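You operate a simulated robot arm through the tools that you are given. There is no shell and no other tool. Be economical: measure what you need, move in short steps, check, and stop when the job is done.

You are at the controls of a simulated robot arm. One attempt, no reset.

Task
Grease the link that the white card names and load the press.
Fine: lay it on the jar pad, bush end at the spout; one stroke of the jar pump, no more. Then on to the slide table, bush toward the ram, and slide it fully in. Leave the lever up, do not drop the link, mind your fingers.
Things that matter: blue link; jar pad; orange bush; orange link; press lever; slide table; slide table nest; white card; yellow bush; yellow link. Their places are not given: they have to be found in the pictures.

It is judged by the outcome, as a careful person would: the job done as asked, and still so three seconds after it is handed in. It fails if anything else is knocked over, pushed out of place, dropped, spilled or broken.

Robot
A 7-joint arm with a two-finger parallel gripper, fixed in place. Base frame: the origin is at the foot of the arm, x ahead of it, y to its left, z up; the work surface is at about z = 0. Lengths are in cm, angles in rad, forces in N, time in s.
With the tool pointing down near the work surface it reaches from about 24 to 62 cm from the base axis. Its first joint turns from -1.152 to 1.152 rad. Payload 2.6 kg.
The TCP is the grasp point between the finger pads, 3 cm short of the fingertips. In the tool frame z runs along the fingers and y along their closing line. Largest opening 9.4 cm; finger width 2.8, thickness 1; the body of the gripper, 5 by 9.6 cm, starts 5.5 cm behind the TCP.
Orientation is that of the tool frame in the base frame, as a unit quaternion [w, x, y, z]. With the fingers straight down and closing along the base's y, the tool's x points along the base's -x, its y along +y and its z along -z.

Tools
- The arm moves only by the tool play_rows. Its argument "plan" is a list of rows, each a list of 3 entries, a list of its own where there are three numbers: the closure, from 0 (fully open) to 1 (shut), then the shift along the tool's x, y, z in units of 50 mm (1.0 is 50 mm), then the turn, a rotation vector about the tool's x, y, z in units of 6 degrees (1.0 is 6 degrees). In form: [[grip, [x, y, z], [rx, ry, rz]], ...]. A call has 1 to 20 rows; each row shifts and turns the commanded pose from where the row before left it, along the tool's axes as they then stand. A call with a number of a shift or a turn outside -1 to 1 is refused whole. Each row takes 0.2 s and may step no farther than 5 cm and 0.15 rad from the row before; otherwise, or with a gripper value out of range, the whole call is refused. A pose out of reach is approached as far as the arm can. The call stops where the force on the tool passes 90 N (or 10 N more than at its start, if that is more) or the arm is blocked; 0.2 s more then pass. Each finger travels about 7.2 cm/s and halts on what it meets, pressing with about 29 N; the grip force reading is that of the motor and also rises with nothing between the fingers. The clock runs only during rows and for 0.2 s after the last one: add rows that do not move to give the fingers time. The reply holds the time, the measured pose of the TCP, the force on the tool along the base axes, the opening and the grip force, in the units named above and with some noise, with the torque about the TCP (base axes, N m) and any sound that the robot's microphone picked up.
- Cameras (640 x 400 px; columns grow to the right, rows downward): "scene" is fixed at [2.92, 42.16, 57.26]; the picture's right is [-0.85, -0.52, 0.00], its down [-0.25, 0.41, -0.87] and it looks along [0.46, -0.75, -0.49] (base axes); focal length 268 px, centre (320, 200). "wrist" rides on the gripper at [7.6, 1.4, -10.2] in the tool frame; the picture's right is [-0.18, 0.98, 0.00], its down [-0.75, -0.14, -0.64] and it looks along [-0.63, -0.12, 0.77] (tool axes); focal length 243 px, centre (320, 200).
- grab_frame(camera): a new picture of that camera. The clock stands still meanwhile.
- probe_pixels(camera, pixels): for up to 12 pixels [column, row] of the newest picture of that camera ("zoom" is the newest enlarged one), the place [x, y, z] in the base frame of the surface seen there, good to about 0.3 cm. The clock stands still meanwhile.
- inspect(camera, box): a new picture of the part [left, top, right, bottom] of that camera's present view, enlarged. The clock stands still meanwhile.
- job_done(): hands the job in; it is judged then, once.

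Go step by step. Measure first, check grasps and placings, and put right what went wrong. The budget is 80 turns and 38 pictures, counting those below and the enlarged ones. Unless the task says otherwise, let go and move clear before handing in, and close with one line.

The tools are called after "Emit:" as name(argument=value, ...) on one line, values as JSON. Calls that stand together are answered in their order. play_rows: Moves the arm, as the interface text tells. Its arguments: {"type":"object","properties":{"plan":{"type":"array","items":{"type":"array"}}},"required":["plan"]} The other tools are called the same way: grab_frame (camera) takes a picture; probe_pixels (camera, pixels) gives the place of the surface under pixels of a picture; inspect (camera, box) takes an enlarged picture of a part of a camera's view; job_done () hands the job in.

At the start:

```text
time_s: 0.0
tcp_pos: [29.54, -0.31, 45.4]
orientation: [0.001, -0.001, 1.0, 0.0]
force: [0.9, -0.2, 0.0]
moment: [-0.02, 0.01, -0.01]
opening: 9.39
finger_force: 0.1
```

scene: 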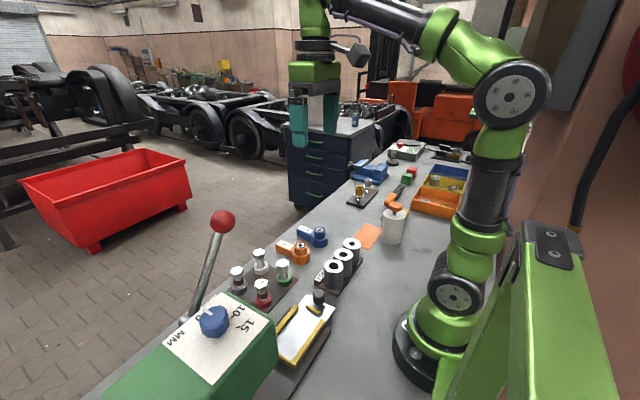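
wrist: 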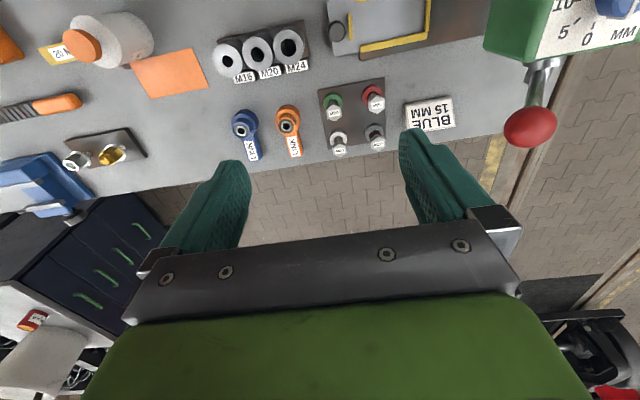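

The wrist view shows a white card near (432,115) that seems to read "BLUE 15 MM", and links near (245,130) and (290,125). I will enlarge these areas before measuring.

Emit:
inspect(camera="wrist", box=[200, 0, 480, 175])

Emit:
inspect(camera="scene", box=[160, 200, 420, 400])

Emit:
inspect(camera="wrist", box=[0, 0, 240, 220])

Emit:
inspect(camera="scene", box=[320, 120, 500, 250])

```text
2.29 times, centred on (340, 88) of wrist
```

zoom: 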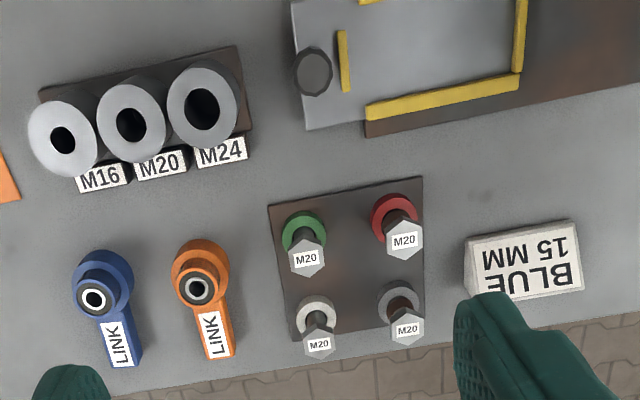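

```text
2.00 times, centred on (290, 300) of scene
```

zoom: 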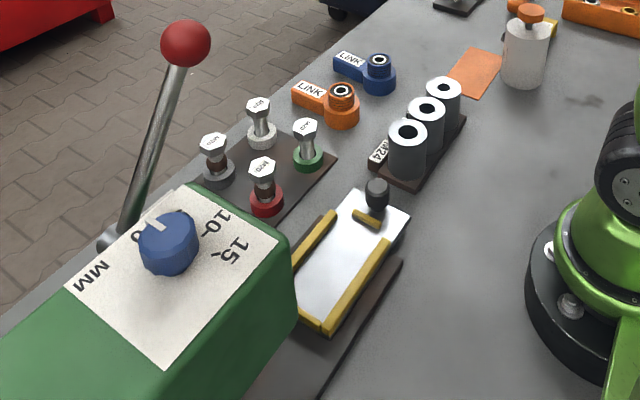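

```text
1.82 times, centred on (120, 110) of wrist
```

zoom: 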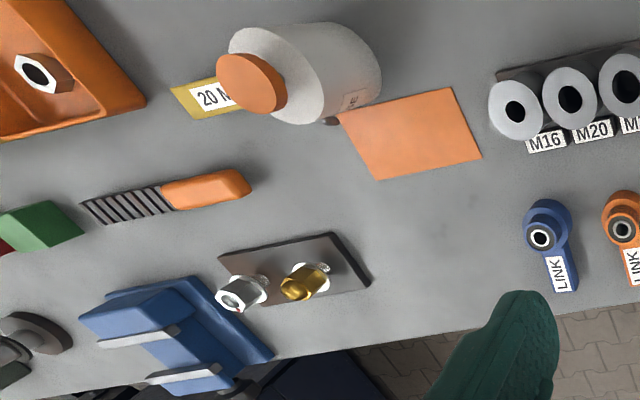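

```text
3.08 times, centred on (410, 185) of scene
```

zoom: 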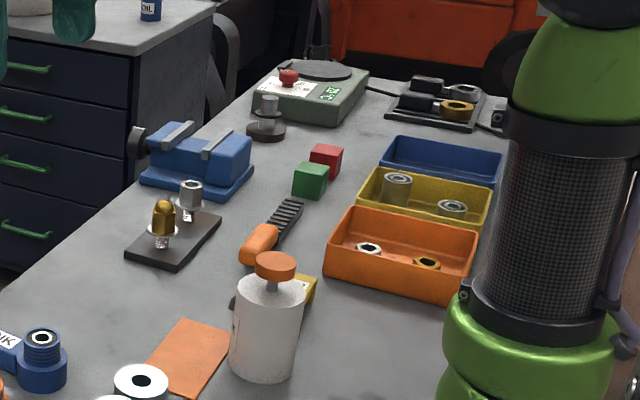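

The card reads "BLUE 15 MM", so the job is the blue link. I'll measure the key places: link, pad, jar, slide table, press.

Emit:
probe_pixels(camera="wrist", pixels=[[241, 128], [253, 155], [289, 125], [131, 66], [193, 48], [146, 98], [208, 88], [82, 45], [145, 53], [336, 32], [395, 30], [350, 53]])

Emit:
grab_frame(camera="scene")

Emit:
probe_pixels(camera="scene", pixels=[[318, 297], [303, 305], [322, 312], [280, 352], [300, 360], [223, 222], [190, 318], [213, 320], [395, 208], [393, 240], [320, 234], [305, 231]])

```text
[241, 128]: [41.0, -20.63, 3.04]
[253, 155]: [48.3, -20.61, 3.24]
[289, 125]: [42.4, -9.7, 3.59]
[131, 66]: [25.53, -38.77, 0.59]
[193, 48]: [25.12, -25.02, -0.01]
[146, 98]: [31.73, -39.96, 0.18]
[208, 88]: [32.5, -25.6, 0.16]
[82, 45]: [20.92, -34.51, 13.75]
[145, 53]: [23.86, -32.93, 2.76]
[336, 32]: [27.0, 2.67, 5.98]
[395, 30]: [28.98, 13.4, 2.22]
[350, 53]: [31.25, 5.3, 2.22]
```

```text
31 pictures are left
```

scene: 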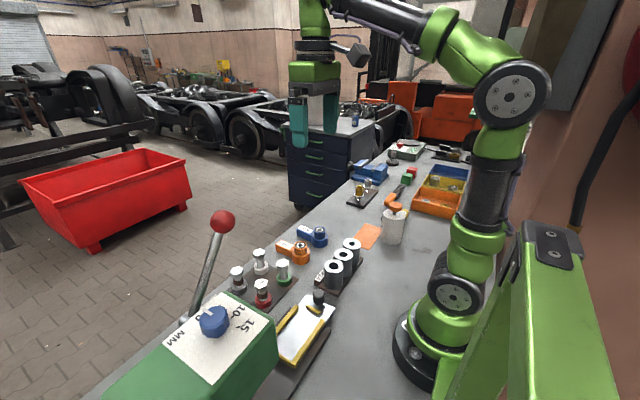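

```text
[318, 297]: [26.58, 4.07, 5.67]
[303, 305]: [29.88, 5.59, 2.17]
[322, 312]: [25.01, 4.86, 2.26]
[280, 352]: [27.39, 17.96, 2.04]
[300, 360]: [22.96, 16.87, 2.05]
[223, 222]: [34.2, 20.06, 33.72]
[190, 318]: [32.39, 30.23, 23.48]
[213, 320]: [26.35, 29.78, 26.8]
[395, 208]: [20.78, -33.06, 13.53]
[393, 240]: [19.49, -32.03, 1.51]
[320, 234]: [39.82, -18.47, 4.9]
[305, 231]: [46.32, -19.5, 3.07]
```

Blue link: bush near (40.5,-19.7), bar running +x. The orange pad spans x 25–32, y −40…−25, the jar is at (20.8,−33), and the slide table is near (26,10). I'll fly over the jar area for a closer view.

Emit:
play_rows(plan=[[0, [0.11, -0.69, 0.42], [0, 0, 0]], [0, [0.11, -0.69, 0.42], [0, 0, 0]], [0, [0.11, -0.69, 0.42], [0, 0, 0]], [0, [0.11, -0.69, 0.42], [0, 0, 0]], [0, [0.11, -0.69, 0.42], [0, 0, 0]], [0, [0.11, -0.69, 0.42], [0, 0, 0]], [0, [0.11, -0.69, 0.42], [0, 0, 0]], [0, [0.11, -0.69, 0.42], [0, 0, 0]], [0, [0, 0, 0], [0, 0, 0]]])

Emit:
grab_frame(camera="wrist")

```text
time_s: 2.0
tcp_pos: [25.23, -27.94, 28.49]
orientation: [0.0, -0.001, 1.0, 0.0]
force: [1.0, 0.0, 0.1]
moment: [-0.02, 0.05, -0.01]
opening: 9.41
finger_force: 0.0
```

```text
30 pictures are left
```

wrist: 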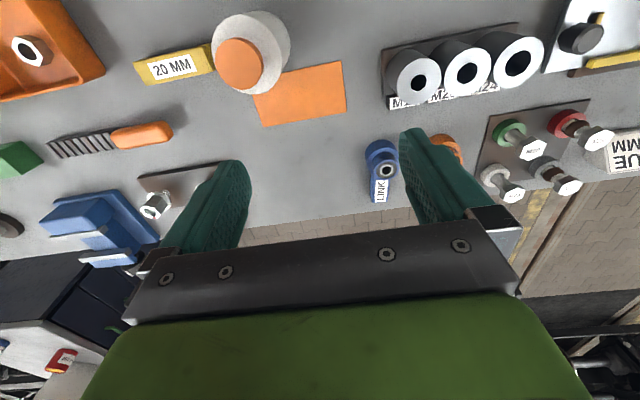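

The pad is at (300,92), the jar at (250,55), the link at (382,170). I'll enlarge jar/pad and link and probe them.

Emit:
inspect(camera="wrist", box=[190, 0, 400, 131])

Emit:
probe_pixels(camera="wrist", pixels=[[255, 98], [340, 62], [346, 110], [266, 126], [240, 62], [265, 30], [282, 80], [388, 170], [381, 183], [380, 200], [370, 150], [372, 200]])

```text
3.05 times, centred on (295, 66) of wrist
```

zoom: 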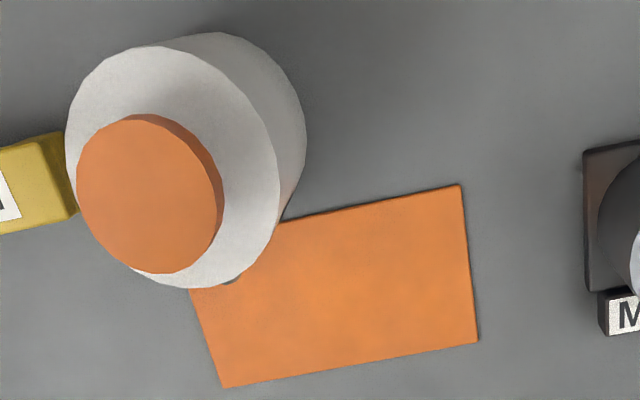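

```text
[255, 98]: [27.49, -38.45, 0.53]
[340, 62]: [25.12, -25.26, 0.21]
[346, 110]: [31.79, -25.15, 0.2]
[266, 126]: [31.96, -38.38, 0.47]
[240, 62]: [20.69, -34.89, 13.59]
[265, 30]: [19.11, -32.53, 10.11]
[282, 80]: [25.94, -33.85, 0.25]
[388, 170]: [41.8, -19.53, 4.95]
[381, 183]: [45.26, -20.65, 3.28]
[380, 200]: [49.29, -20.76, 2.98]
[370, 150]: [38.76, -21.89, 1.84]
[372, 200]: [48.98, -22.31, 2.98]
```

The pad is about 7 × 14 cm with its long side along y. I need to see where the spout is; I'll enlarge it in the scene view.

Emit:
inspect(camera="scene", box=[340, 190, 420, 260])

Emit:
inspect(camera="scene", box=[260, 210, 340, 280])

Emit:
inspect(camera="scene", box=[230, 270, 350, 400])

```text
5.71 times, centred on (380, 225) of scene
```

zoom: 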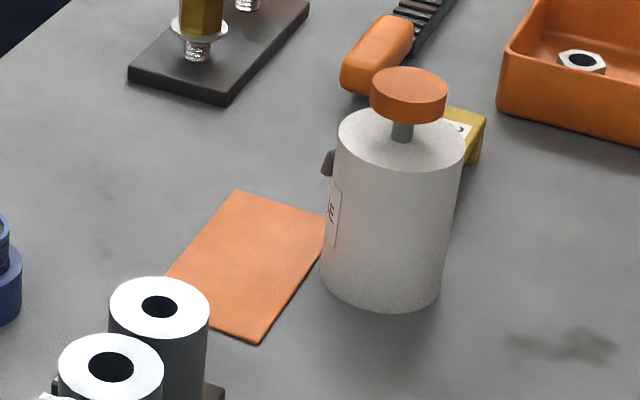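

```text
5.71 times, centred on (300, 245) of scene
```

zoom: 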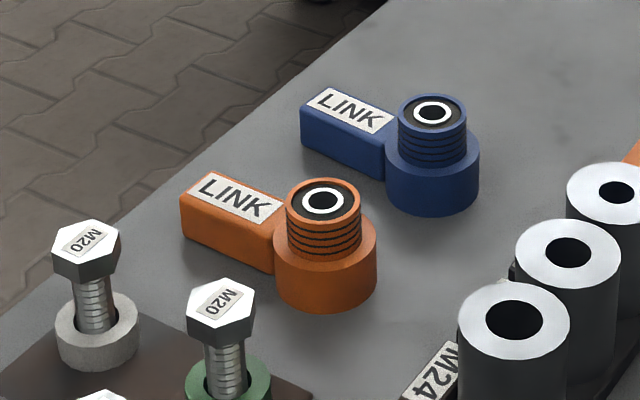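

```text
3.08 times, centred on (290, 335) of scene
```

zoom: 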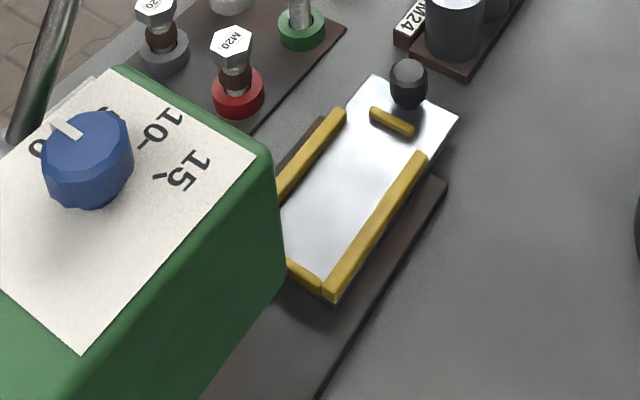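

The spout is the dark stub on the jar's side: scene about (382,218), wrist about (266,93). I'll probe it and the jar, and also nest points.

Emit:
probe_pixels(camera="wrist", pixels=[[266, 93], [265, 93], [267, 92], [264, 94], [216, 62], [262, 62], [238, 40], [240, 86], [284, 40], [250, 12]])

Emit:
probe_pixels(camera="scene", pixels=[[381, 218], [382, 219], [382, 217], [381, 220], [396, 199], [395, 213], [390, 215], [393, 222], [383, 236], [372, 225], [356, 239], [379, 243]])

Emit:
probe_pixels(camera="zoom", pixels=[[343, 112], [280, 195], [422, 157], [332, 290], [375, 112], [408, 130], [290, 265], [318, 285], [360, 180], [408, 70], [380, 80], [455, 118]])

```text
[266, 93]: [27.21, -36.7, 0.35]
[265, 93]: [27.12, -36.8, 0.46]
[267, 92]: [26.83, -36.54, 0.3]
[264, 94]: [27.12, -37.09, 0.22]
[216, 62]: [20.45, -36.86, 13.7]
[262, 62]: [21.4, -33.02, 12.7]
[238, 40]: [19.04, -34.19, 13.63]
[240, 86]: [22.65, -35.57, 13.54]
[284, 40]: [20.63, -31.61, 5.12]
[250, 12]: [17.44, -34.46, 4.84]
```

```text
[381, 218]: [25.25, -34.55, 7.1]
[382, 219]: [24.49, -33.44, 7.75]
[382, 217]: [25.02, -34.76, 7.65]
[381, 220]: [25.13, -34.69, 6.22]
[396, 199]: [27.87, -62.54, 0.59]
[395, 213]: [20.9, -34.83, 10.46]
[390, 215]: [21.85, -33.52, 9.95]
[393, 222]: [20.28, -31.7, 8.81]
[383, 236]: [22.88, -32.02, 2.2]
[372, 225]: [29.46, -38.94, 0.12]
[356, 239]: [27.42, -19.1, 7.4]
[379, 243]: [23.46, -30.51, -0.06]
```

```text
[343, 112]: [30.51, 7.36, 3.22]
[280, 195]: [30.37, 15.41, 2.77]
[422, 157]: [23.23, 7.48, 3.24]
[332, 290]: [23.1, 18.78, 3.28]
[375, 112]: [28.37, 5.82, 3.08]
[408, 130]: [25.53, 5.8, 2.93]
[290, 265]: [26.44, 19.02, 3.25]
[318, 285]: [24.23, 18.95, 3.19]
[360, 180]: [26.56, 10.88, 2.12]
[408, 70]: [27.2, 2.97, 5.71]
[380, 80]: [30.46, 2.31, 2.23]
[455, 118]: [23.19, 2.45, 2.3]
```

The spout tip is at about (25.3,−34.8,7), pointing +x over the pad. So the link should lie along y on the pad with its bush at the −y end. I want the camera on the tail side of the link, clear of jar and press, so I'll turn the wrist clockwise and see if a half turn is reachable.

Emit:
play_rows(plan=[[0, [0, 0, 0], [0, 0, 1]], [0, [0, 0, 0], [0, 0, 1]], [0, [0, 0, 0], [0, 0, 1]], [0, [0, 0, 0], [0, 0, 1]], [0, [0, 0, 0], [0, 0, 1]], [0, [0, 0, 0], [0, 0, 1]], [0, [0, 0, 0], [0, 0, 1]], [0, [0, 0, 0], [0, 0, 1]], [0, [0, 0, 0], [0, 0, 1]], [0, [0, 0, 0], [0, 0, 1]], [0, [0, 0, 0], [0, 0, 1]], [0, [0, 0, 0], [0, 0, 1]], [0, [0, 0, 0], [0, 0, 1]], [0, [0, 0, 0], [0, 0, 1]], [0, [0, 0, 0], [0, 0, 1]], [0, [0, 0, 0], [0, 0, 1]], [0, [0, 0, 0], [0, 0, 1]], [0, [0, 0, 0], [0, 0, 1]], [0, [0, 0, 0], [0, 0, 1]], [0, [0, 0, 0], [0, 0, 1]]])

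Emit:
play_rows(plan=[[0, [0, 0, 0], [0, 0, 1]], [0, [0, 0, 0], [0, 0, 1]], [0, [0, 0, 0], [0, 0, 1]], [0, [0, 0, 0], [0, 0, 1]], [0, [0, 0, 0], [0, 0, 1]], [0, [0, 0, 0], [0, 0, 1]], [0, [0, 0, 0], [0, 0, 1]], [0, [0, 0, 0], [0, 0, 1]], [0, [0, 0, 0], [0, 0, 1]], [0, [0, 0, 0], [0, 0, 1]]])

```text
time_s: 6.2
tcp_pos: [25.2, -27.97, 28.54]
orientation: [0.0, 0.866, 0.5, 0.0]
force: [-0.2, 0.1, -0.1]
moment: [0.0, -0.03, -0.02]
opening: 9.4
finger_force: 0.1
```

```text
time_s: 8.4
tcp_pos: [25.24, -27.9, 28.59]
orientation: [0.0, 1.0, -0.001, 0.0]
force: [-0.6, 0.3, -0.1]
moment: [-0.02, -0.02, 0.0]
opening: 9.37
finger_force: 0.1
```

The half turn is reachable. Now I'll move above the link's bar.

Emit:
play_rows(plan=[[0, [0.727, -0.24, 0.283], [0, 0, 0]], [0, [0.727, -0.24, 0.283], [0, 0, 0]], [0, [0.727, -0.24, 0.283], [0, 0, 0]], [0, [0.727, -0.24, 0.283], [0, 0, 0]], [0, [0.727, -0.24, 0.283], [0, 0, 0]], [0, [0.727, -0.24, 0.283], [0, 0, 0]], [0, [0, 0, 0], [0, 0, 0]]])

Emit:
grab_frame(camera="wrist")

```text
time_s: 10.0
tcp_pos: [47.1, -20.85, 20.15]
orientation: [0.0, 1.0, 0.0, 0.001]
force: [1.6, -0.5, -0.2]
moment: [0.0, -0.02, 0.01]
opening: 9.4
finger_force: 0.0
```

```text
25 pictures are left
```

wrist: 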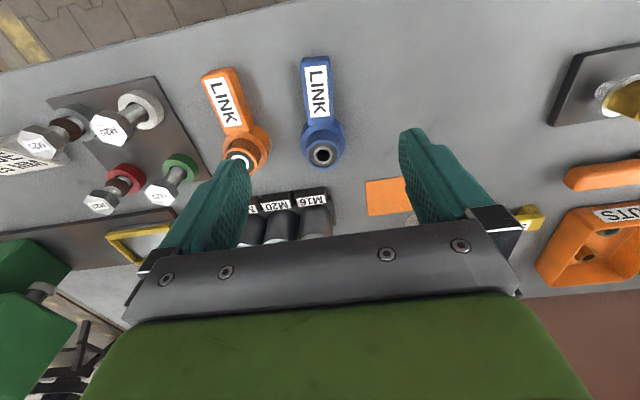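

The blue link is in view: tail edge (315,58), bush (322,153). Probing its edges.

Emit:
probe_pixels(camera="wrist", pixels=[[303, 62], [327, 60], [306, 112], [331, 110], [322, 153], [307, 138], [341, 138], [323, 166], [315, 57], [318, 90], [322, 118], [345, 90]])

Emit:
inspect(camera="wrist", box=[190, 40, 390, 180])

```text
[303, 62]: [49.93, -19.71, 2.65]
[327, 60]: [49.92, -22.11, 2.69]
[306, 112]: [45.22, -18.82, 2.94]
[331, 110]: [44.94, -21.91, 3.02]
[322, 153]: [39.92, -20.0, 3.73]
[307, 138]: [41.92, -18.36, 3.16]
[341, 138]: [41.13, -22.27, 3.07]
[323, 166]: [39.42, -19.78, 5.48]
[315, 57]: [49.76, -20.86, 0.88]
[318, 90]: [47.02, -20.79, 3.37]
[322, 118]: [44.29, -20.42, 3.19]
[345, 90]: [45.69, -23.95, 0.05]
```

```text
2.86 times, centred on (290, 110) of wrist
```

zoom: 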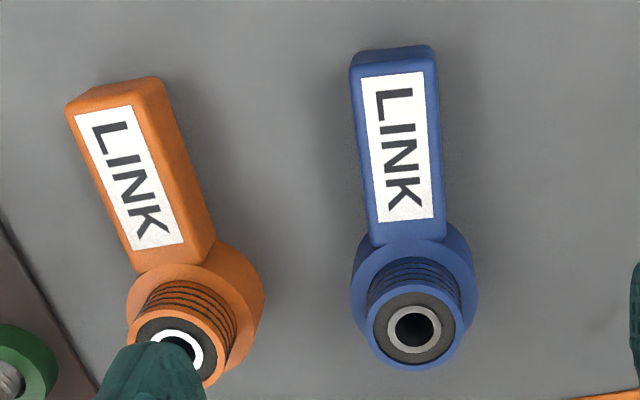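

The link axis runs from tail (49.9,−20.9) to bush (40.5,−20.1), with a bar about 2.8 wide and 3 high. I'll align the yaw by 5° and descend, keeping the fingertips about 1.3 cm above the table.

Emit:
play_rows(plan=[[0, [0.02, -0.036, 0], [0, 0, 0.8]], [0.3, [0, 0, 0.6], [0, 0, 0]], [0.3, [0, 0, 0.6], [0, 0, 0]], [0.3, [0, 0, 0.6], [0, 0, 0]], [0.3, [0, 0, 0.6], [0, 0, 0]], [0.3, [0, 0, 0.4], [0, 0, 0]], [0.3, [0, 0, 0.3], [0, 0, 0]], [0.3, [0, 0, 0], [0, 0, 0]]])

Emit:
grab_frame(camera="wrist")

```text
time_s: 11.8
tcp_pos: [47.21, -20.67, 4.6]
orientation: [0.0, 0.999, -0.04, -0.001]
force: [0.0, 0.1, 0.1]
moment: [-0.03, -0.01, 0.0]
opening: 6.56
finger_force: 0.0
```

```text
23 pictures are left
```

wrist: 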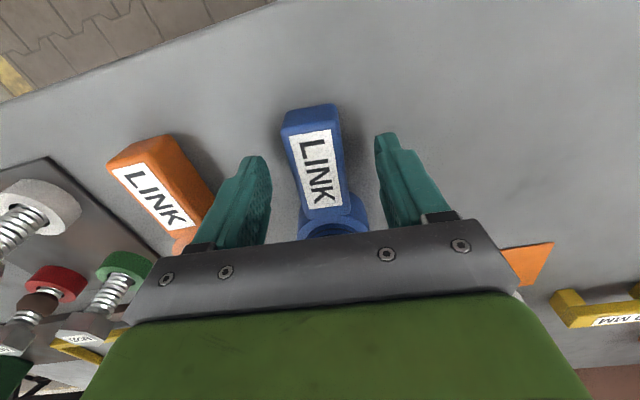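

The bar stands between the fingers and everything is clear. I'll go down 4 mm and close.

Emit:
play_rows(plan=[[0.3, [0, 0, 0.08], [0, 0, 0]], [0.5, [0, 0, 0], [0, 0, 0]], [0.7, [0, 0, 0], [0, 0, 0]], [0.9, [0, 0, 0], [0, 0, 0]], [0.9, [0, 0, 0], [0, 0, 0]], [0.9, [0, 0, 0], [0, 0, 0]]])

```text
time_s: 13.2
tcp_pos: [47.09, -20.62, 4.18]
orientation: [0.0, 0.999, -0.041, 0.0]
force: [1.1, 0.9, 0.8]
moment: [0.11, -0.28, 0.0]
opening: 3.17
finger_force: 29.0
```

Gripped at 3.17 cm with 29 N. Lifting gently, then checking.

Emit:
play_rows(plan=[[1, [0, 0, 0], [0, 0, 0]], [1, [0, 0, -0.1], [0, 0, 0]], [1, [0, 0, -0.2], [0, 0, 0]], [1, [0, 0, -0.3], [0, 0, 0]], [1, [0, 0, -0.3], [0, 0, 0]], [1, [0, 0, -0.3], [0, 0, 0]], [1, [0, 0, -0.3], [0, 0, 0]], [1, [0, 0, -0.3], [0, 0, 0]], [1, [0, 0, -0.2], [0, 0, 0]], [1, [0, 0, 0], [0, 0, 0]]])

Emit:
inspect(camera="scene", box=[250, 100, 410, 260])

```text
time_s: 15.4
tcp_pos: [47.24, -20.64, 14.29]
orientation: [0.0, 0.999, -0.042, 0.0]
force: [0.2, -0.2, -6.0]
moment: [-0.01, -0.24, 0.03]
opening: 3.18
finger_force: 29.4
```

```text
2.50 times, centred on (330, 180) of scene
```

zoom: 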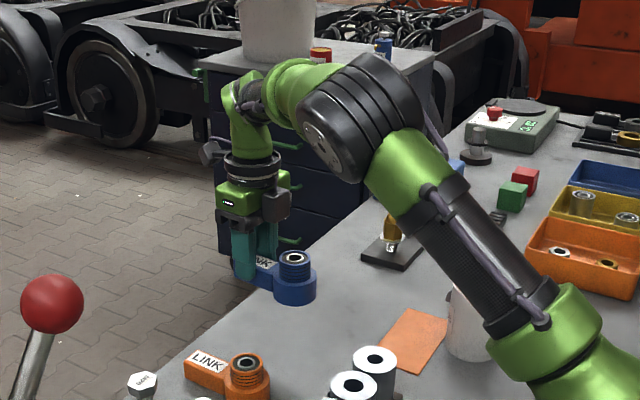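

The link hangs level, about 0.6 kg. I'll turn it at height so the bush points to −y.

Emit:
play_rows(plan=[[1, [0, 0, 0], [0, 0, -0.8]], [1, [0, 0, 0], [0, 0, -1]], [1, [0, 0, 0], [0, 0, -1]], [1, [0, 0, 0], [0, 0, -1]], [1, [0, 0, 0], [0, 0, -1]], [1, [0, 0, 0], [0, 0, -1]], [1, [0, 0, 0], [0, 0, -1]], [1, [0, 0, 0], [0, 0, -1]], [1, [0, 0, 0], [0, 0, -1]], [1, [0, 0, 0], [0, 0, -1]], [1, [0, 0, 0], [0, 0, -1]], [1, [0, 0, 0], [0, 0, -1]], [1, [0, 0, 0], [0, 0, -1]], [1, [0, 0, 0], [0, 0, -1]], [1, [0, 0, 0], [0, 0, -1]], [1, [0, 0, 0], [0, 0, -1]], [1, [0, 0, 0], [0, 0, 0]]])

```text
time_s: 19.0
tcp_pos: [47.19, -20.64, 14.2]
orientation: [0.0, 0.707, 0.708, 0.0]
force: [-0.2, 0.1, -6.0]
moment: [0.24, -0.01, 0.0]
opening: 3.19
finger_force: 28.6
```

Turned. Now across to above the outer side of the pad, then down to z≈8.

Emit:
play_rows(plan=[[1, [-0.19, -0.405, 0], [0, 0, 0]], [1, [-0.19, -0.405, 0], [0, 0, 0]], [1, [-0.19, -0.405, 0], [0, 0, 0]], [1, [-0.19, -0.405, 0], [0, 0, 0]], [1, [-0.19, -0.405, 0], [0, 0, 0]], [1, [-0.19, -0.405, 0], [0, 0, 0]], [1, [-0.19, -0.405, 0], [0, 0, 0]], [1, [-0.19, -0.405, 0], [0, 0, 0]], [1, [0, 0, 0.4], [0, 0, 0]], [1, [0, 0, 0.4], [0, 0, 0]], [1, [0, 0, 0.4], [0, 0, 0]], [1, [0, 0, 0], [0, 0, 0]]])

Emit:
inspect(camera="scene", box=[310, 140, 430, 260])

Emit:
grab_frame(camera="wrist")

```text
time_s: 21.6
tcp_pos: [30.99, -28.21, 8.3]
orientation: [0.0, 0.707, 0.707, 0.0]
force: [-0.9, -0.3, -6.1]
moment: [0.28, 0.01, -0.01]
opening: 3.17
finger_force: 29.1
```

```text
3.33 times, centred on (370, 200) of scene
```

zoom: 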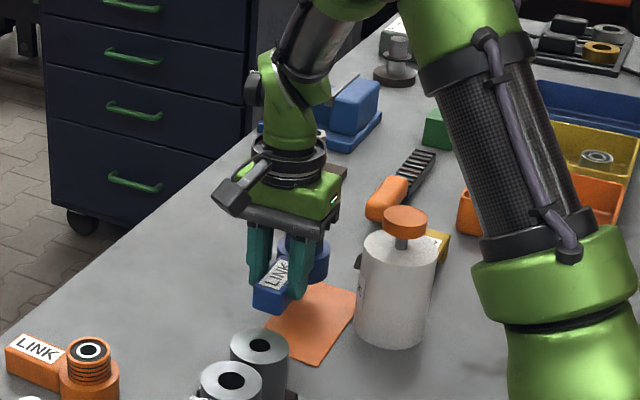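

```text
20 pictures are left
```

wrist: 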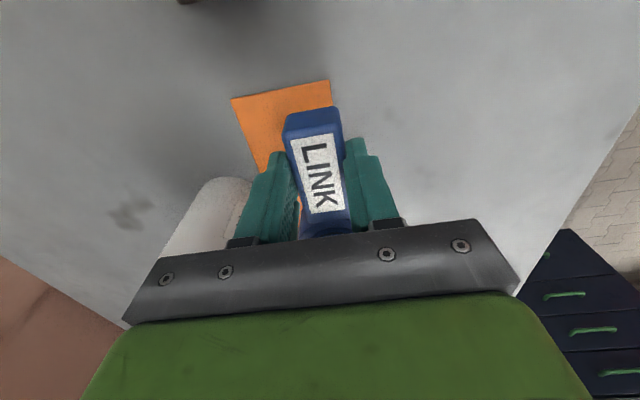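

Position as expected. I'll lower to just above the pad, then slide in toward the spout.

Emit:
play_rows(plan=[[1, [0, 0, 0.25], [0, 0, 0]], [1, [0, 0, 0.25], [0, 0, 0]], [1, [0, 0, 0.2], [0, 0, 0]], [1, [0, 0, 0], [0, 0, 0]], [1, [0, -0.2, 0], [0, 0, 0]], [1, [0, -0.2, 0], [0, 0, 0]], [1, [0, -0.2, 0], [0, 0, 0]], [1, [0, -0.1, 0], [0, 0, 0]], [1, [0, 0, 0], [0, 0, 0]]])

Emit:
inspect(camera="scene", box=[340, 180, 420, 250])

```text
time_s: 23.6
tcp_pos: [27.33, -28.22, 4.8]
orientation: [-0.001, 0.707, 0.707, 0.0]
force: [0.1, -0.7, -5.9]
moment: [0.19, 0.0, -0.05]
opening: 3.17
finger_force: 29.2
```

```text
5.71 times, centred on (380, 215) of scene
```

zoom: 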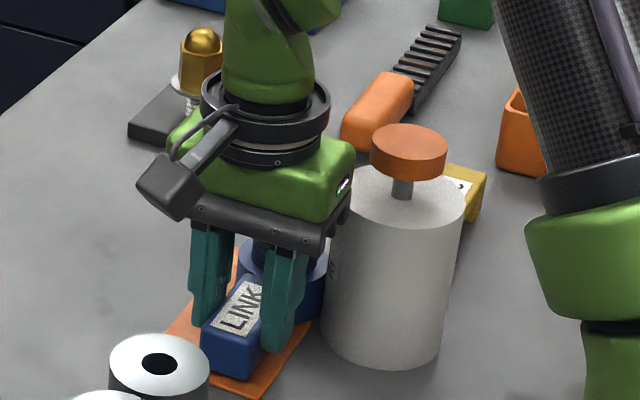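

No contact and the link sits over the pad beside the jar. Lowering the last few millimetres.

Emit:
play_rows(plan=[[1, [0, 0, 0.03], [0, 0, 0]], [1, [0, 0, 0.03], [0, 0, 0]], [1, [0, 0, 0.02], [0, 0, 0]], [1, [0, 0, 0], [0, 0, 0]]])

```text
time_s: 24.6
tcp_pos: [27.46, -28.24, 4.5]
orientation: [0.002, 0.707, 0.707, -0.001]
force: [-4.5, 4.7, 22.3]
moment: [0.13, 0.23, -0.13]
opening: 3.17
finger_force: 28.7
```

It is down on the pad. I'll ease the pressure, open, and rise straight up.

Emit:
play_rows(plan=[[1, [0, 0, -0.02], [0, 0, 0]], [0.6, [0, 0, 0], [0, 0, 0]], [0.45, [0, 0, 0], [0, 0, 0]], [0.45, [0, 0, 0], [0, 0, 0]], [0.45, [0, 0, -0.1], [0, 0, 0]], [0.45, [0, 0, -0.3], [0, 0, 0]], [0.45, [0, 0, -0.6], [0, 0, 0]], [0.45, [0, 0, -0.8], [0, 0, 0]], [0.45, [0, 0, -0.8], [0, 0, 0]], [0.45, [0, 0, -0.8], [0, 0, 0]], [0.45, [0, 0, 0], [0, 0, 0]]])

Emit:
grab_frame(camera="wrist")

Emit:
inspect(camera="scene", box=[340, 180, 420, 250])

```text
time_s: 27.0
tcp_pos: [27.44, -28.25, 21.48]
orientation: [0.0, 0.707, 0.707, 0.0]
force: [-0.4, 0.7, -0.7]
moment: [-0.02, 0.01, -0.01]
opening: 5.16
finger_force: 0.1
```

```text
18 pictures are left
```

wrist: 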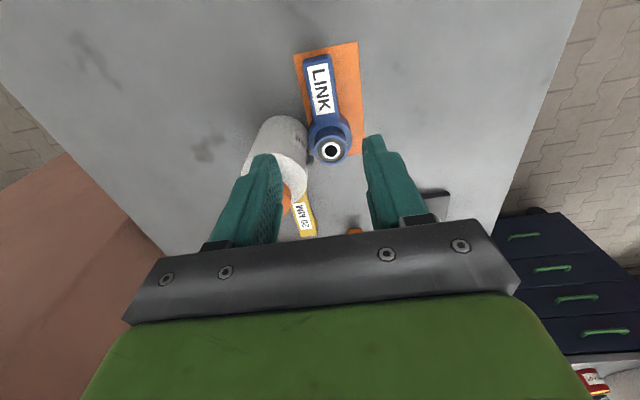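

```text
5.71 times, centred on (380, 215) of scene
```

zoom: 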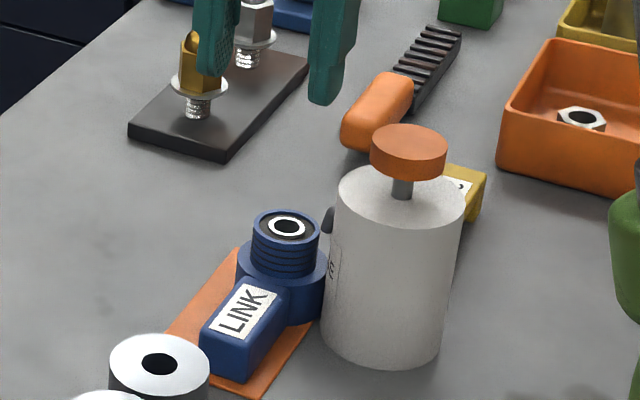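

The link lies on the pad with its bush beside the spout. I'll verify the bush and spout coordinates.

Emit:
probe_pixels(camera="zoom", pixels=[[288, 212], [287, 240], [255, 228], [318, 232], [328, 220], [330, 212], [408, 135], [375, 140], [445, 140], [250, 310]])

Emit:
probe_pixels(camera="wrist", pixels=[[330, 165], [331, 140], [317, 57], [285, 200], [298, 165], [303, 140], [312, 150], [350, 150]])

```text
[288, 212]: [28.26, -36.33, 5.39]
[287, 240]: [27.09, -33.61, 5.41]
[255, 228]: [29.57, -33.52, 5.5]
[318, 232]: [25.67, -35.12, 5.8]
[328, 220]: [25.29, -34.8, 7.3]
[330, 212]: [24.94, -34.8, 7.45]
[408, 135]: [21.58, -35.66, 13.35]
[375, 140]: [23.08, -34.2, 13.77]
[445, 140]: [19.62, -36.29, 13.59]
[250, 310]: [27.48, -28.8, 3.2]
```

```text
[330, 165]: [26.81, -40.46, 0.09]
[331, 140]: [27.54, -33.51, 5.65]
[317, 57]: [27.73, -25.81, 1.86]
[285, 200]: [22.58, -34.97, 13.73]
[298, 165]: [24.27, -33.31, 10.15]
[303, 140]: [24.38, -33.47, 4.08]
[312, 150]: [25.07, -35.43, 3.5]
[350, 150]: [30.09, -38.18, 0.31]
```

Bush centre is (27.6,−35.0) with its top at 5.4; spout tip is (25.3,−34.8). That is good. Now I'll close the fingers and go above the pump cap at about (20.8,−35.0,13.6).

Emit:
play_rows(plan=[[1, [0, 0, 0], [0, 0, 0]], [1, [-0.3375, -0.332, 0], [0, 0, 0]], [1, [-0.3375, -0.332, 0], [0, 0, 0]], [1, [-0.3375, -0.332, 0], [0, 0, 0]], [1, [-0.3375, -0.332, 0], [0, 0, 0]], [1, [0, 0, 0.4], [0, 0, 0]], [1, [0, 0, 0.2], [0, 0, 0]], [1, [0, 0, 0], [0, 0, 0]]])

Emit:
inspect(camera="scene", box=[340, 170, 440, 250])

```text
time_s: 28.8
tcp_pos: [20.79, -35.12, 18.36]
orientation: [0.0, 0.707, 0.707, 0.0]
force: [0.0, 1.1, -0.6]
moment: [0.01, -0.02, 0.0]
opening: 0.0
finger_force: 28.7
```

```text
5.00 times, centred on (390, 210) of scene
```

zoom: 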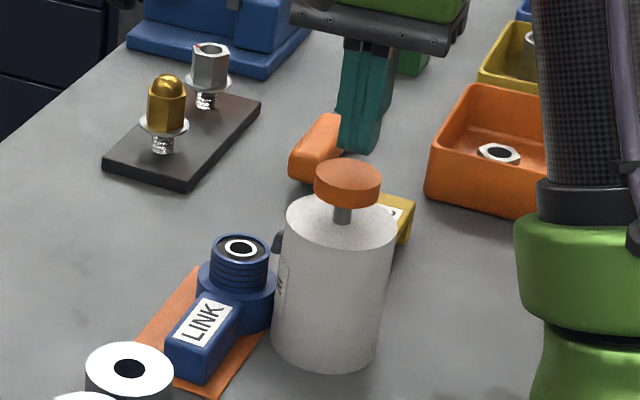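

The fingertips are slightly to the −x side of the cap by the picture. I'll shift +0.4 x and +0.2 y and come down to just above it.

Emit:
play_rows(plan=[[1, [0.05, 0.09, 0], [0, 0, 0]], [1, [0, 0, 0.15], [0, 0, 0]], [1, [0, 0, 0.1], [0, 0, 0]], [1, [0, 0, 0], [0, 0, 0]]])

Emit:
inspect(camera="scene", box=[350, 170, 430, 240])

```text
time_s: 29.8
tcp_pos: [21.32, -34.84, 17.3]
orientation: [0.0, 0.707, 0.708, 0.0]
force: [0.3, 0.9, 0.5]
moment: [0.0, -0.02, -0.02]
opening: 0.0
finger_force: 28.8
```

```text
5.71 times, centred on (390, 205) of scene
```

zoom: 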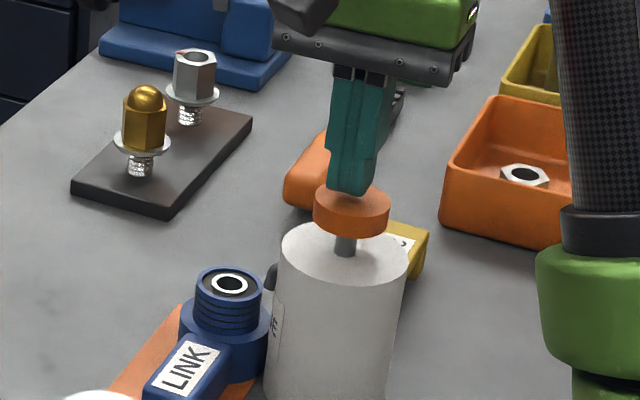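

Well centred over the cap. I'll press down slowly and steadily, watching force and sound.

Emit:
play_rows(plan=[[1, [0, 0, 0.06], [0, 0, 0]], [1, [0, 0, 0.06], [0, 0, 0]], [1, [0, 0, 0.06], [0, 0, 0]], [1, [0, 0, 0.06], [0, 0, 0]], [1, [0, 0, 0], [0, 0, 0]]])

```text
time_s: 31.0
tcp_pos: [21.28, -34.76, 16.03]
orientation: [0.0, 0.707, 0.708, 0.0]
force: [-1.4, -0.2, 1.6]
moment: [0.01, -0.01, -0.01]
opening: 0.0
finger_force: 28.7
```

Light contact is just beginning (1.6 N). I'll keep going down.

Emit:
play_rows(plan=[[1, [0, 0, 0.06], [0, 0, 0]], [1, [0, 0, 0.06], [0, 0, 0]], [1, [0, 0, 0.06], [0, 0, 0]], [1, [0, 0, 0], [0, 0, 0]]])

```text
time_s: 32.0
tcp_pos: [21.26, -34.74, 15.1]
orientation: [0.0, 0.707, 0.707, 0.0]
force: [-1.8, 2.5, 4.7]
moment: [0.05, 0.01, 0.0]
opening: 0.01
finger_force: 28.7
```

Emit:
play_rows(plan=[[1, [0, 0, 0.05], [0, 0, 0]], [1, [0, 0, 0.05], [0, 0, 0]], [1, [0, 0, 0], [0, 0, 0]]])

Emit:
inspect(camera="scene", box=[350, 170, 430, 240])

```text
time_s: 32.8
tcp_pos: [21.25, -34.74, 14.85]
orientation: [0.002, 0.708, 0.707, 0.0]
force: [-12.4, 17.1, 48.7]
moment: [0.57, 0.38, 0.0]
opening: 0.01
finger_force: 29.1
```

```text
5.71 times, centred on (390, 205) of scene
```

zoom: 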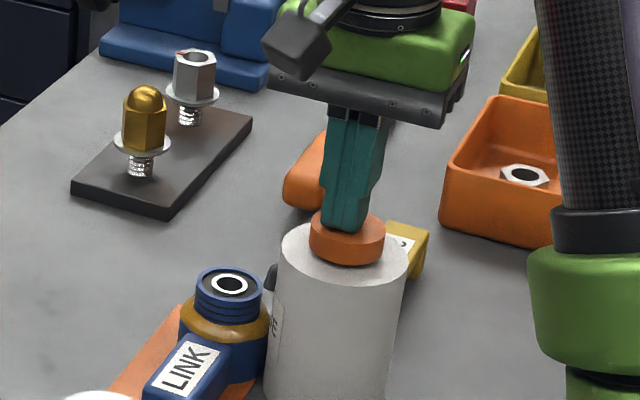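

The stroke is complete: bottomed at 48 N, and grease is on the bush end at zoom (225,320). I'll lift straight off without touching the pump again.

Emit:
play_rows(plan=[[1, [0, 0, -0.2], [0, 0, 0]], [1, [0, 0, -0.4], [0, 0, 0]], [1, [0, 0, -0.6], [0, 0, 0]], [1, [0, 0, -0.3], [0, 0, 0]], [0.45, [0.32, 0.31, 0], [0, 0, 0]], [0.45, [0.32, 0.31, 0], [0, 0, 0]], [0.45, [0.32, 0.31, 0], [0, 0, 0]], [0.45, [0.34, 0.31, 0], [0, 0, 0]], [0.45, [0, 0, 0], [0, 0, 0]]])

Emit:
inspect(camera="scene", box=[340, 170, 440, 250])

```text
time_s: 34.8
tcp_pos: [27.36, -28.21, 21.94]
orientation: [0.001, 0.707, 0.708, 0.001]
force: [0.2, 0.1, 0.6]
moment: [0.02, 0.0, -0.01]
opening: 5.18
finger_force: 0.1
```

```text
5.00 times, centred on (390, 210) of scene
```

zoom: 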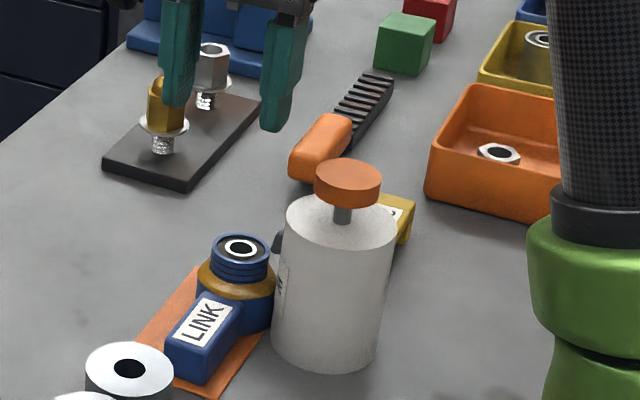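

The pump cap is back up and the link is undisturbed. Going down to grip the bar again.

Emit:
play_rows(plan=[[0.45, [0, 0.015, 0.7], [0, 0, 0]], [0.45, [0, 0, 0.7], [0, 0, 0]], [0.45, [0, 0, 0.7], [0, 0, 0]], [0.45, [0, 0, 0.7], [0, 0, 0]], [0.45, [0, 0, 0.4], [0, 0, 0]], [0.45, [0, 0, 0.28], [0, 0, 0]], [0.45, [0, 0, 0], [0, 0, 0]], [0.7, [0, 0, 0], [0, 0, 0]], [0.9, [0, 0, 0], [0, 0, 0]], [1, [0, 0, 0], [0, 0, 0]], [1, [0, 0, 0], [0, 0, 0]]])

```text
time_s: 37.2
tcp_pos: [27.6, -28.18, 4.7]
orientation: [0.0, 0.706, 0.708, 0.001]
force: [0.3, -0.7, -0.2]
moment: [0.18, 0.0, 0.03]
opening: 3.19
finger_force: 29.0
```

Gripped again. I'll raise 3 mm, back out from under the spout in +x, then lift.

Emit:
play_rows(plan=[[1, [0, 0, -0.06], [0, 0, 0]], [1, [0, 0.2, 0], [0, 0, 0]], [1, [0, 0.25, 0], [0, 0, 0]], [1, [0, 0.25, 0], [0, 0, 0]], [1, [0, 0, -0.2], [0, 0, 0]], [1, [0, 0, -0.4], [0, 0, 0]], [1, [0, 0, -0.5], [0, 0, 0]], [1, [0, 0, -0.5], [0, 0, 0]], [1, [0, 0, -0.4], [0, 0, 0]], [1, [0, 0, 0], [0, 0, 0]]])

Emit:
grab_frame(camera="scene")

```text
time_s: 39.4
tcp_pos: [31.19, -28.22, 15.01]
orientation: [0.0, 0.707, 0.707, 0.0]
force: [-0.1, -0.2, -5.7]
moment: [0.23, 0.01, 0.02]
opening: 3.18
finger_force: 28.9
```

```text
12 pictures are left
```

scene: 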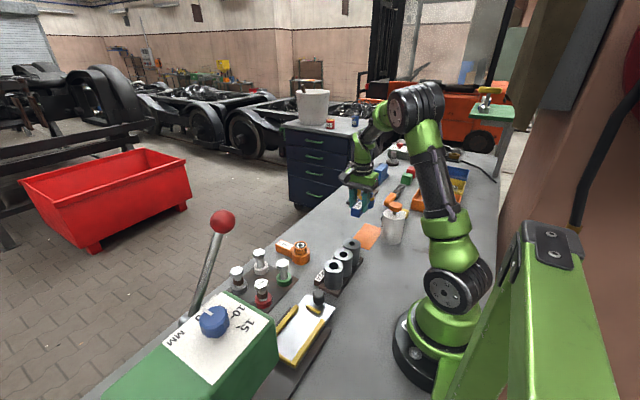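

Link secured and greased, pad and jar intact. Carrying it at height toward the front of the slide table.

Emit:
play_rows(plan=[[1, [0.2, 0.02, -0.1], [0, 0, 0]], [1, [0.5, 0.05, -0.1], [0, 0, 0]], [1, [0.55, 0.06, -0.1], [0, 0, 0]], [1, [0.55, 0.06, -0.1], [0, 0, 0]], [1, [0.55, 0.06, -0.1], [0, 0, 0]], [1, [0.55, 0.06, -0.1], [0, 0, 0]], [1, [0.55, 0.06, 0], [0, 0, 0]], [1, [0.55, 0.06, 0], [0, 0, 0]], [1, [0.55, 0.06, 0], [0, 0, 0]], [1, [0.55, 0.06, 0], [0, 0, 0]], [1, [0.4, 0.02, 0], [0, 0, 0]], [1, [0.2, 0, 0], [0, 0, 0]], [1, [0, 0, 0], [0, 0, 0]]])

Emit:
play_rows(plan=[[1, [0, 0, 0], [0, 0, -0.5]], [1, [0, 0, 0], [0, 0, -1]], [1, [0, 0, 0], [0, 0, -1]], [1, [0, 0, 0], [0, 0, -1]], [1, [0, 0, 0], [0, 0, -1]], [1, [0, 0, 0], [0, 0, -1]], [1, [0, 0, 0], [0, 0, -1]], [1, [0, 0, 0], [0, 0, -1]], [1, [0, 0, 0], [0, 0, -1]], [1, [0, 0, 0], [0, 0, -1]], [1, [0, 0, 0], [0, 0, -1]], [1, [0, 0, 0], [0, 0, -1]], [1, [0, 0, 0], [0, 0, -1]], [1, [0, 0, 0], [0, 0, -1]], [1, [0, 0, 0], [0, 0, -1]], [1, [0, 0, 0], [0, 0, -0.5]]])

Emit:
play_rows(plan=[[1, [0, 0, 0], [0, 0, -0.5]], [1, [0, 0, 0], [0, 0, -1]], [1, [0, 0, 0], [0, 0, -1]], [1, [0, 0, 0], [0, 0, -1]], [1, [0, 0, 0], [0, 0, -1]], [1, [0, 0, 0], [0, 0, -1]], [1, [0, 0, 0], [0, 0, -1]], [1, [0, 0, 0], [0, 0, -1]], [1, [0, 0, 0], [0, 0, -1]], [1, [0, 0, 0], [0, 0, -1]], [1, [0, 0, 0], [0, 0, -1]], [1, [0, 0, 0], [0, 0, -1]], [1, [0, 0, 0], [0, 0, -1]], [1, [0, 0, 0], [0, 0, -1]], [1, [0, 0, 0], [0, 0, -1]], [1, [0, 0, 0], [0, 0, -0.5]], [1, [0, 0, 0], [0, 0, 0]]])

Emit:
grab_frame(camera="scene")

```text
time_s: 42.2
tcp_pos: [33.88, 0.31, 17.88]
orientation: [0.0, 0.707, 0.707, 0.001]
force: [0.9, -0.5, -5.1]
moment: [0.24, -0.05, 0.0]
opening: 3.15
finger_force: 29.0
```

```text
time_s: 45.6
tcp_pos: [33.92, 0.29, 17.89]
orientation: [0.0, -0.001, 1.0, -0.001]
force: [-0.3, -0.6, -5.3]
moment: [-0.05, 0.21, -0.02]
opening: 3.16
finger_force: 29.0
```

```text
time_s: 49.2
tcp_pos: [33.96, 0.26, 17.9]
orientation: [-0.001, 0.709, -0.706, 0.0]
force: [0.0, 0.9, -5.4]
moment: [-0.25, 0.02, 0.0]
opening: 3.14
finger_force: 28.9
```

```text
11 pictures are left
```

scene: 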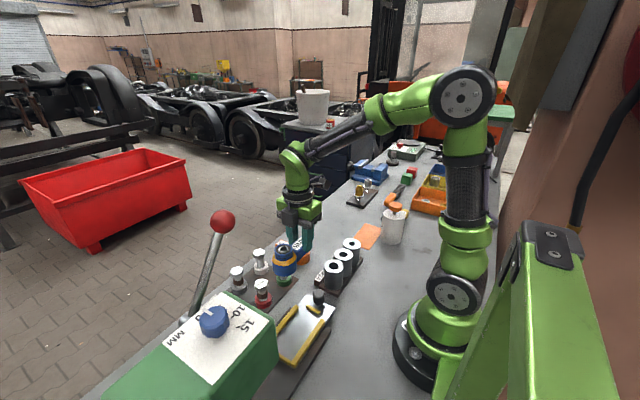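

The bush now points to +y. Before moving over, I'll measure the nest precisely.

Emit:
inspect(camera="scene", box=[260, 280, 350, 380])

Emit:
probe_pixels(camera="scene", pixels=[[300, 310], [281, 330], [325, 322], [302, 362], [285, 360], [275, 357], [314, 311], [322, 316], [310, 309], [285, 330]])

```text
4.00 times, centred on (305, 330) of scene
```

zoom: 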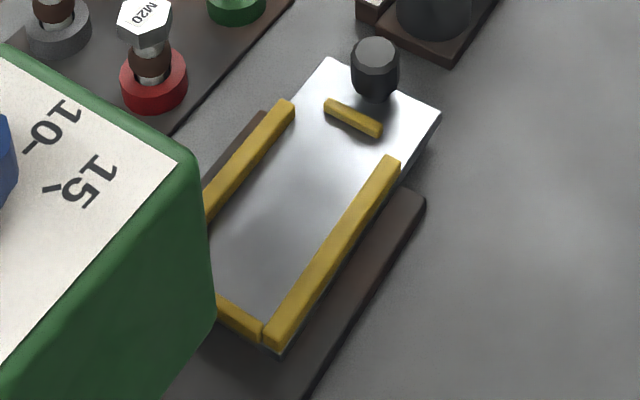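

```text
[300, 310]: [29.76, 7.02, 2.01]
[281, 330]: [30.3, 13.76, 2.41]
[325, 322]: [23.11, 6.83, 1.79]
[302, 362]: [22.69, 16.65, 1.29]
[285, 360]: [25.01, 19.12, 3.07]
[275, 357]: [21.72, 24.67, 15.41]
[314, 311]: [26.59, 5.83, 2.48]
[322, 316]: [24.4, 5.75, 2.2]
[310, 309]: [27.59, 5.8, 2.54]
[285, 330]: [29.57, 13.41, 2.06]
```

Emit:
probe_pixels(camera="zoom", pixels=[[288, 128], [220, 212], [378, 165], [300, 268], [240, 306], [232, 300], [330, 116], [370, 138], [374, 62], [352, 65], [398, 70], [374, 98]])

```text
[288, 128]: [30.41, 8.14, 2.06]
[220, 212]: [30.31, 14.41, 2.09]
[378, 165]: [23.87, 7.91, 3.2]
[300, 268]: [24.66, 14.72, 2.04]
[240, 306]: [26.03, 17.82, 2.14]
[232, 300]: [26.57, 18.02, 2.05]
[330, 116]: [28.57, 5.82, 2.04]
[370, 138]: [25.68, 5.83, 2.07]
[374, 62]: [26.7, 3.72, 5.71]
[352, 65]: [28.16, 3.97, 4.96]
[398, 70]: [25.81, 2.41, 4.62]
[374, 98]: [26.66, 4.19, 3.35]
```

Nest interior: x 24.0–30.2, y about 5.9–18.3, floor at 2.1. The link is about 11.6 long, so the TCP target is (27.05, 8.95). Moving above it and down to a hover.

Emit:
play_rows(plan=[[1, [-0.2, 0.16, 0], [0, 0, 0]], [1, [-0.38, 0.3, 0], [0, 0, 0]], [1, [-0.38, 0.3, 0], [0, 0, 0]], [1, [-0.38, 0.3, 0], [0, 0, 0]], [1, [-0.25, 0.2, 0], [0, 0, 0]], [1, [-0.148, 0.122, 0], [0, 0, 0]], [1, [0, 0, 0.3], [0, 0, 0]], [1, [0, 0, 0.5], [0, 0, 0]], [1, [0, 0, 0.5], [0, 0, 0]], [1, [0, 0, 0.4], [0, 0, 0]], [1, [0, 0, 0], [0, 0, 0]]])

Emit:
inspect(camera="scene", box=[230, 230, 370, 380])

Emit:
grab_frame(camera="wrist")

```text
time_s: 51.6
tcp_pos: [26.99, 8.87, 9.49]
orientation: [0.0, 0.708, -0.707, 0.0]
force: [0.1, -0.2, -5.6]
moment: [-0.24, 0.01, 0.01]
opening: 3.18
finger_force: 28.4
```

```text
2.67 times, centred on (300, 305) of scene
```

zoom: 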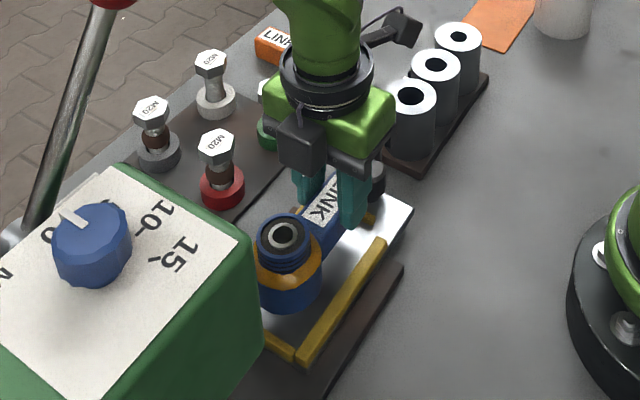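

```text
8 pictures are left
```

wrist: 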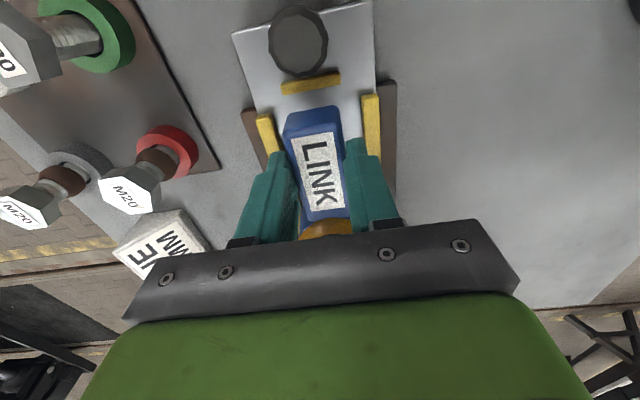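

Centred between the rails. I'll check the tail edge and stop positions from this same picture.

Emit:
probe_pixels(camera="wrist", pixels=[[312, 112], [310, 106], [290, 118], [338, 112], [312, 92], [312, 86], [312, 78], [265, 130], [370, 130], [355, 90], [300, 40], [313, 97]])

```text
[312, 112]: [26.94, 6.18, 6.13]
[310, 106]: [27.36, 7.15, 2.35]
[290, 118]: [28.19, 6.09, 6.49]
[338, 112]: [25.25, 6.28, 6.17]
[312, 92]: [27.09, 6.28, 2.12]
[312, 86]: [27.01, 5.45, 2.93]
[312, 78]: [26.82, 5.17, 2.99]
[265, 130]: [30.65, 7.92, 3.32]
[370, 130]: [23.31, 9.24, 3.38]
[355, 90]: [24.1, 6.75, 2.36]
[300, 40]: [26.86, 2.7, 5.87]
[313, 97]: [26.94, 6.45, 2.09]
```

Tail is at y 6.2 and the stop's inner face near 5.7. I'll shift slightly (+0.15 y, +0.2 x) and lower into the nest.

Emit:
play_rows(plan=[[1, [-0.03, -0.04, 0], [0, 0, 0]], [1, [0, 0, 0.2], [0, 0, 0]], [1, [0, 0, 0.2], [0, 0, 0]], [1, [0, 0, 0.1], [0, 0, 0]], [1, [0, 0, 0.03], [0, 0, 0]], [1, [0, 0, 0.03], [0, 0, 0]], [1, [0, 0, 0], [0, 0, 0]]])

```text
time_s: 53.2
tcp_pos: [27.26, 9.08, 6.7]
orientation: [0.0, 0.708, -0.706, 0.0]
force: [-0.2, -0.4, -6.3]
moment: [-0.26, 0.04, 0.02]
opening: 3.18
finger_force: 29.3
```

Emit:
play_rows(plan=[[1, [0, 0, 0.02], [0, 0, 0]], [1, [0, 0, 0.02], [0, 0, 0]], [1, [0, 0, 0], [0, 0, 0]]])

```text
time_s: 54.0
tcp_pos: [27.19, 9.19, 6.66]
orientation: [0.0, 0.707, -0.707, 0.001]
force: [-8.4, 1.1, 23.1]
moment: [0.05, 0.29, 0.11]
opening: 3.19
finger_force: 29.5
```

Contact at the expected floor height (6.66). Easing off, opening modestly, and rising.

Emit:
play_rows(plan=[[1, [0, 0, -0.02], [0, 0, 0]], [0.65, [0, 0, 0], [0, 0, 0]], [0.55, [0, 0, 0], [0, 0, 0]], [0.55, [0, 0, 0], [0, 0, 0]], [0.55, [0, 0, -0.1], [0, 0, 0]], [0.55, [0, 0, -0.3], [0, 0, 0]], [0.55, [0, 0, -0.6], [0, 0, 0]], [0.55, [0, 0, -0.6], [0, 0, 0]], [0.55, [0, 0, 0], [0, 0, 0]]])

Emit:
inspect(camera="scene", box=[240, 260, 350, 380])

```text
time_s: 56.0
tcp_pos: [27.13, 9.13, 14.76]
orientation: [0.0, 0.708, -0.706, 0.0]
force: [-0.4, 0.1, -0.3]
moment: [-0.01, -0.01, -0.02]
opening: 4.24
finger_force: 0.1
```

```text
3.33 times, centred on (295, 320) of scene
```

zoom: 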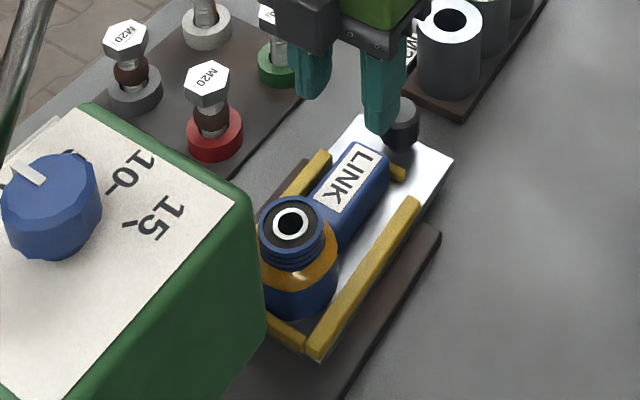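

The link is in the nest. I'll verify it lies flat and inside the stops.

Emit:
probe_pixels(camera="zoom", pixels=[[370, 155], [335, 205], [291, 200], [265, 232], [318, 235], [290, 318], [315, 310], [386, 168], [300, 335], [283, 328], [392, 172], [320, 180]])

```text
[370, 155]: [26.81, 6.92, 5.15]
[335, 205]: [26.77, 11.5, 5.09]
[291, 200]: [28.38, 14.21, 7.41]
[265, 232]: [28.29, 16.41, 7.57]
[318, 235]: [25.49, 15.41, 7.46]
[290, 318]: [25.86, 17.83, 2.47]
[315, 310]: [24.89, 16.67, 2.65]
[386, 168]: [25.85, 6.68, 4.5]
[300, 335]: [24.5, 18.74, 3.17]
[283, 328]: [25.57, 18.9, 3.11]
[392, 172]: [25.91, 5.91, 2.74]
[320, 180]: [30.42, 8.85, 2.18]
```

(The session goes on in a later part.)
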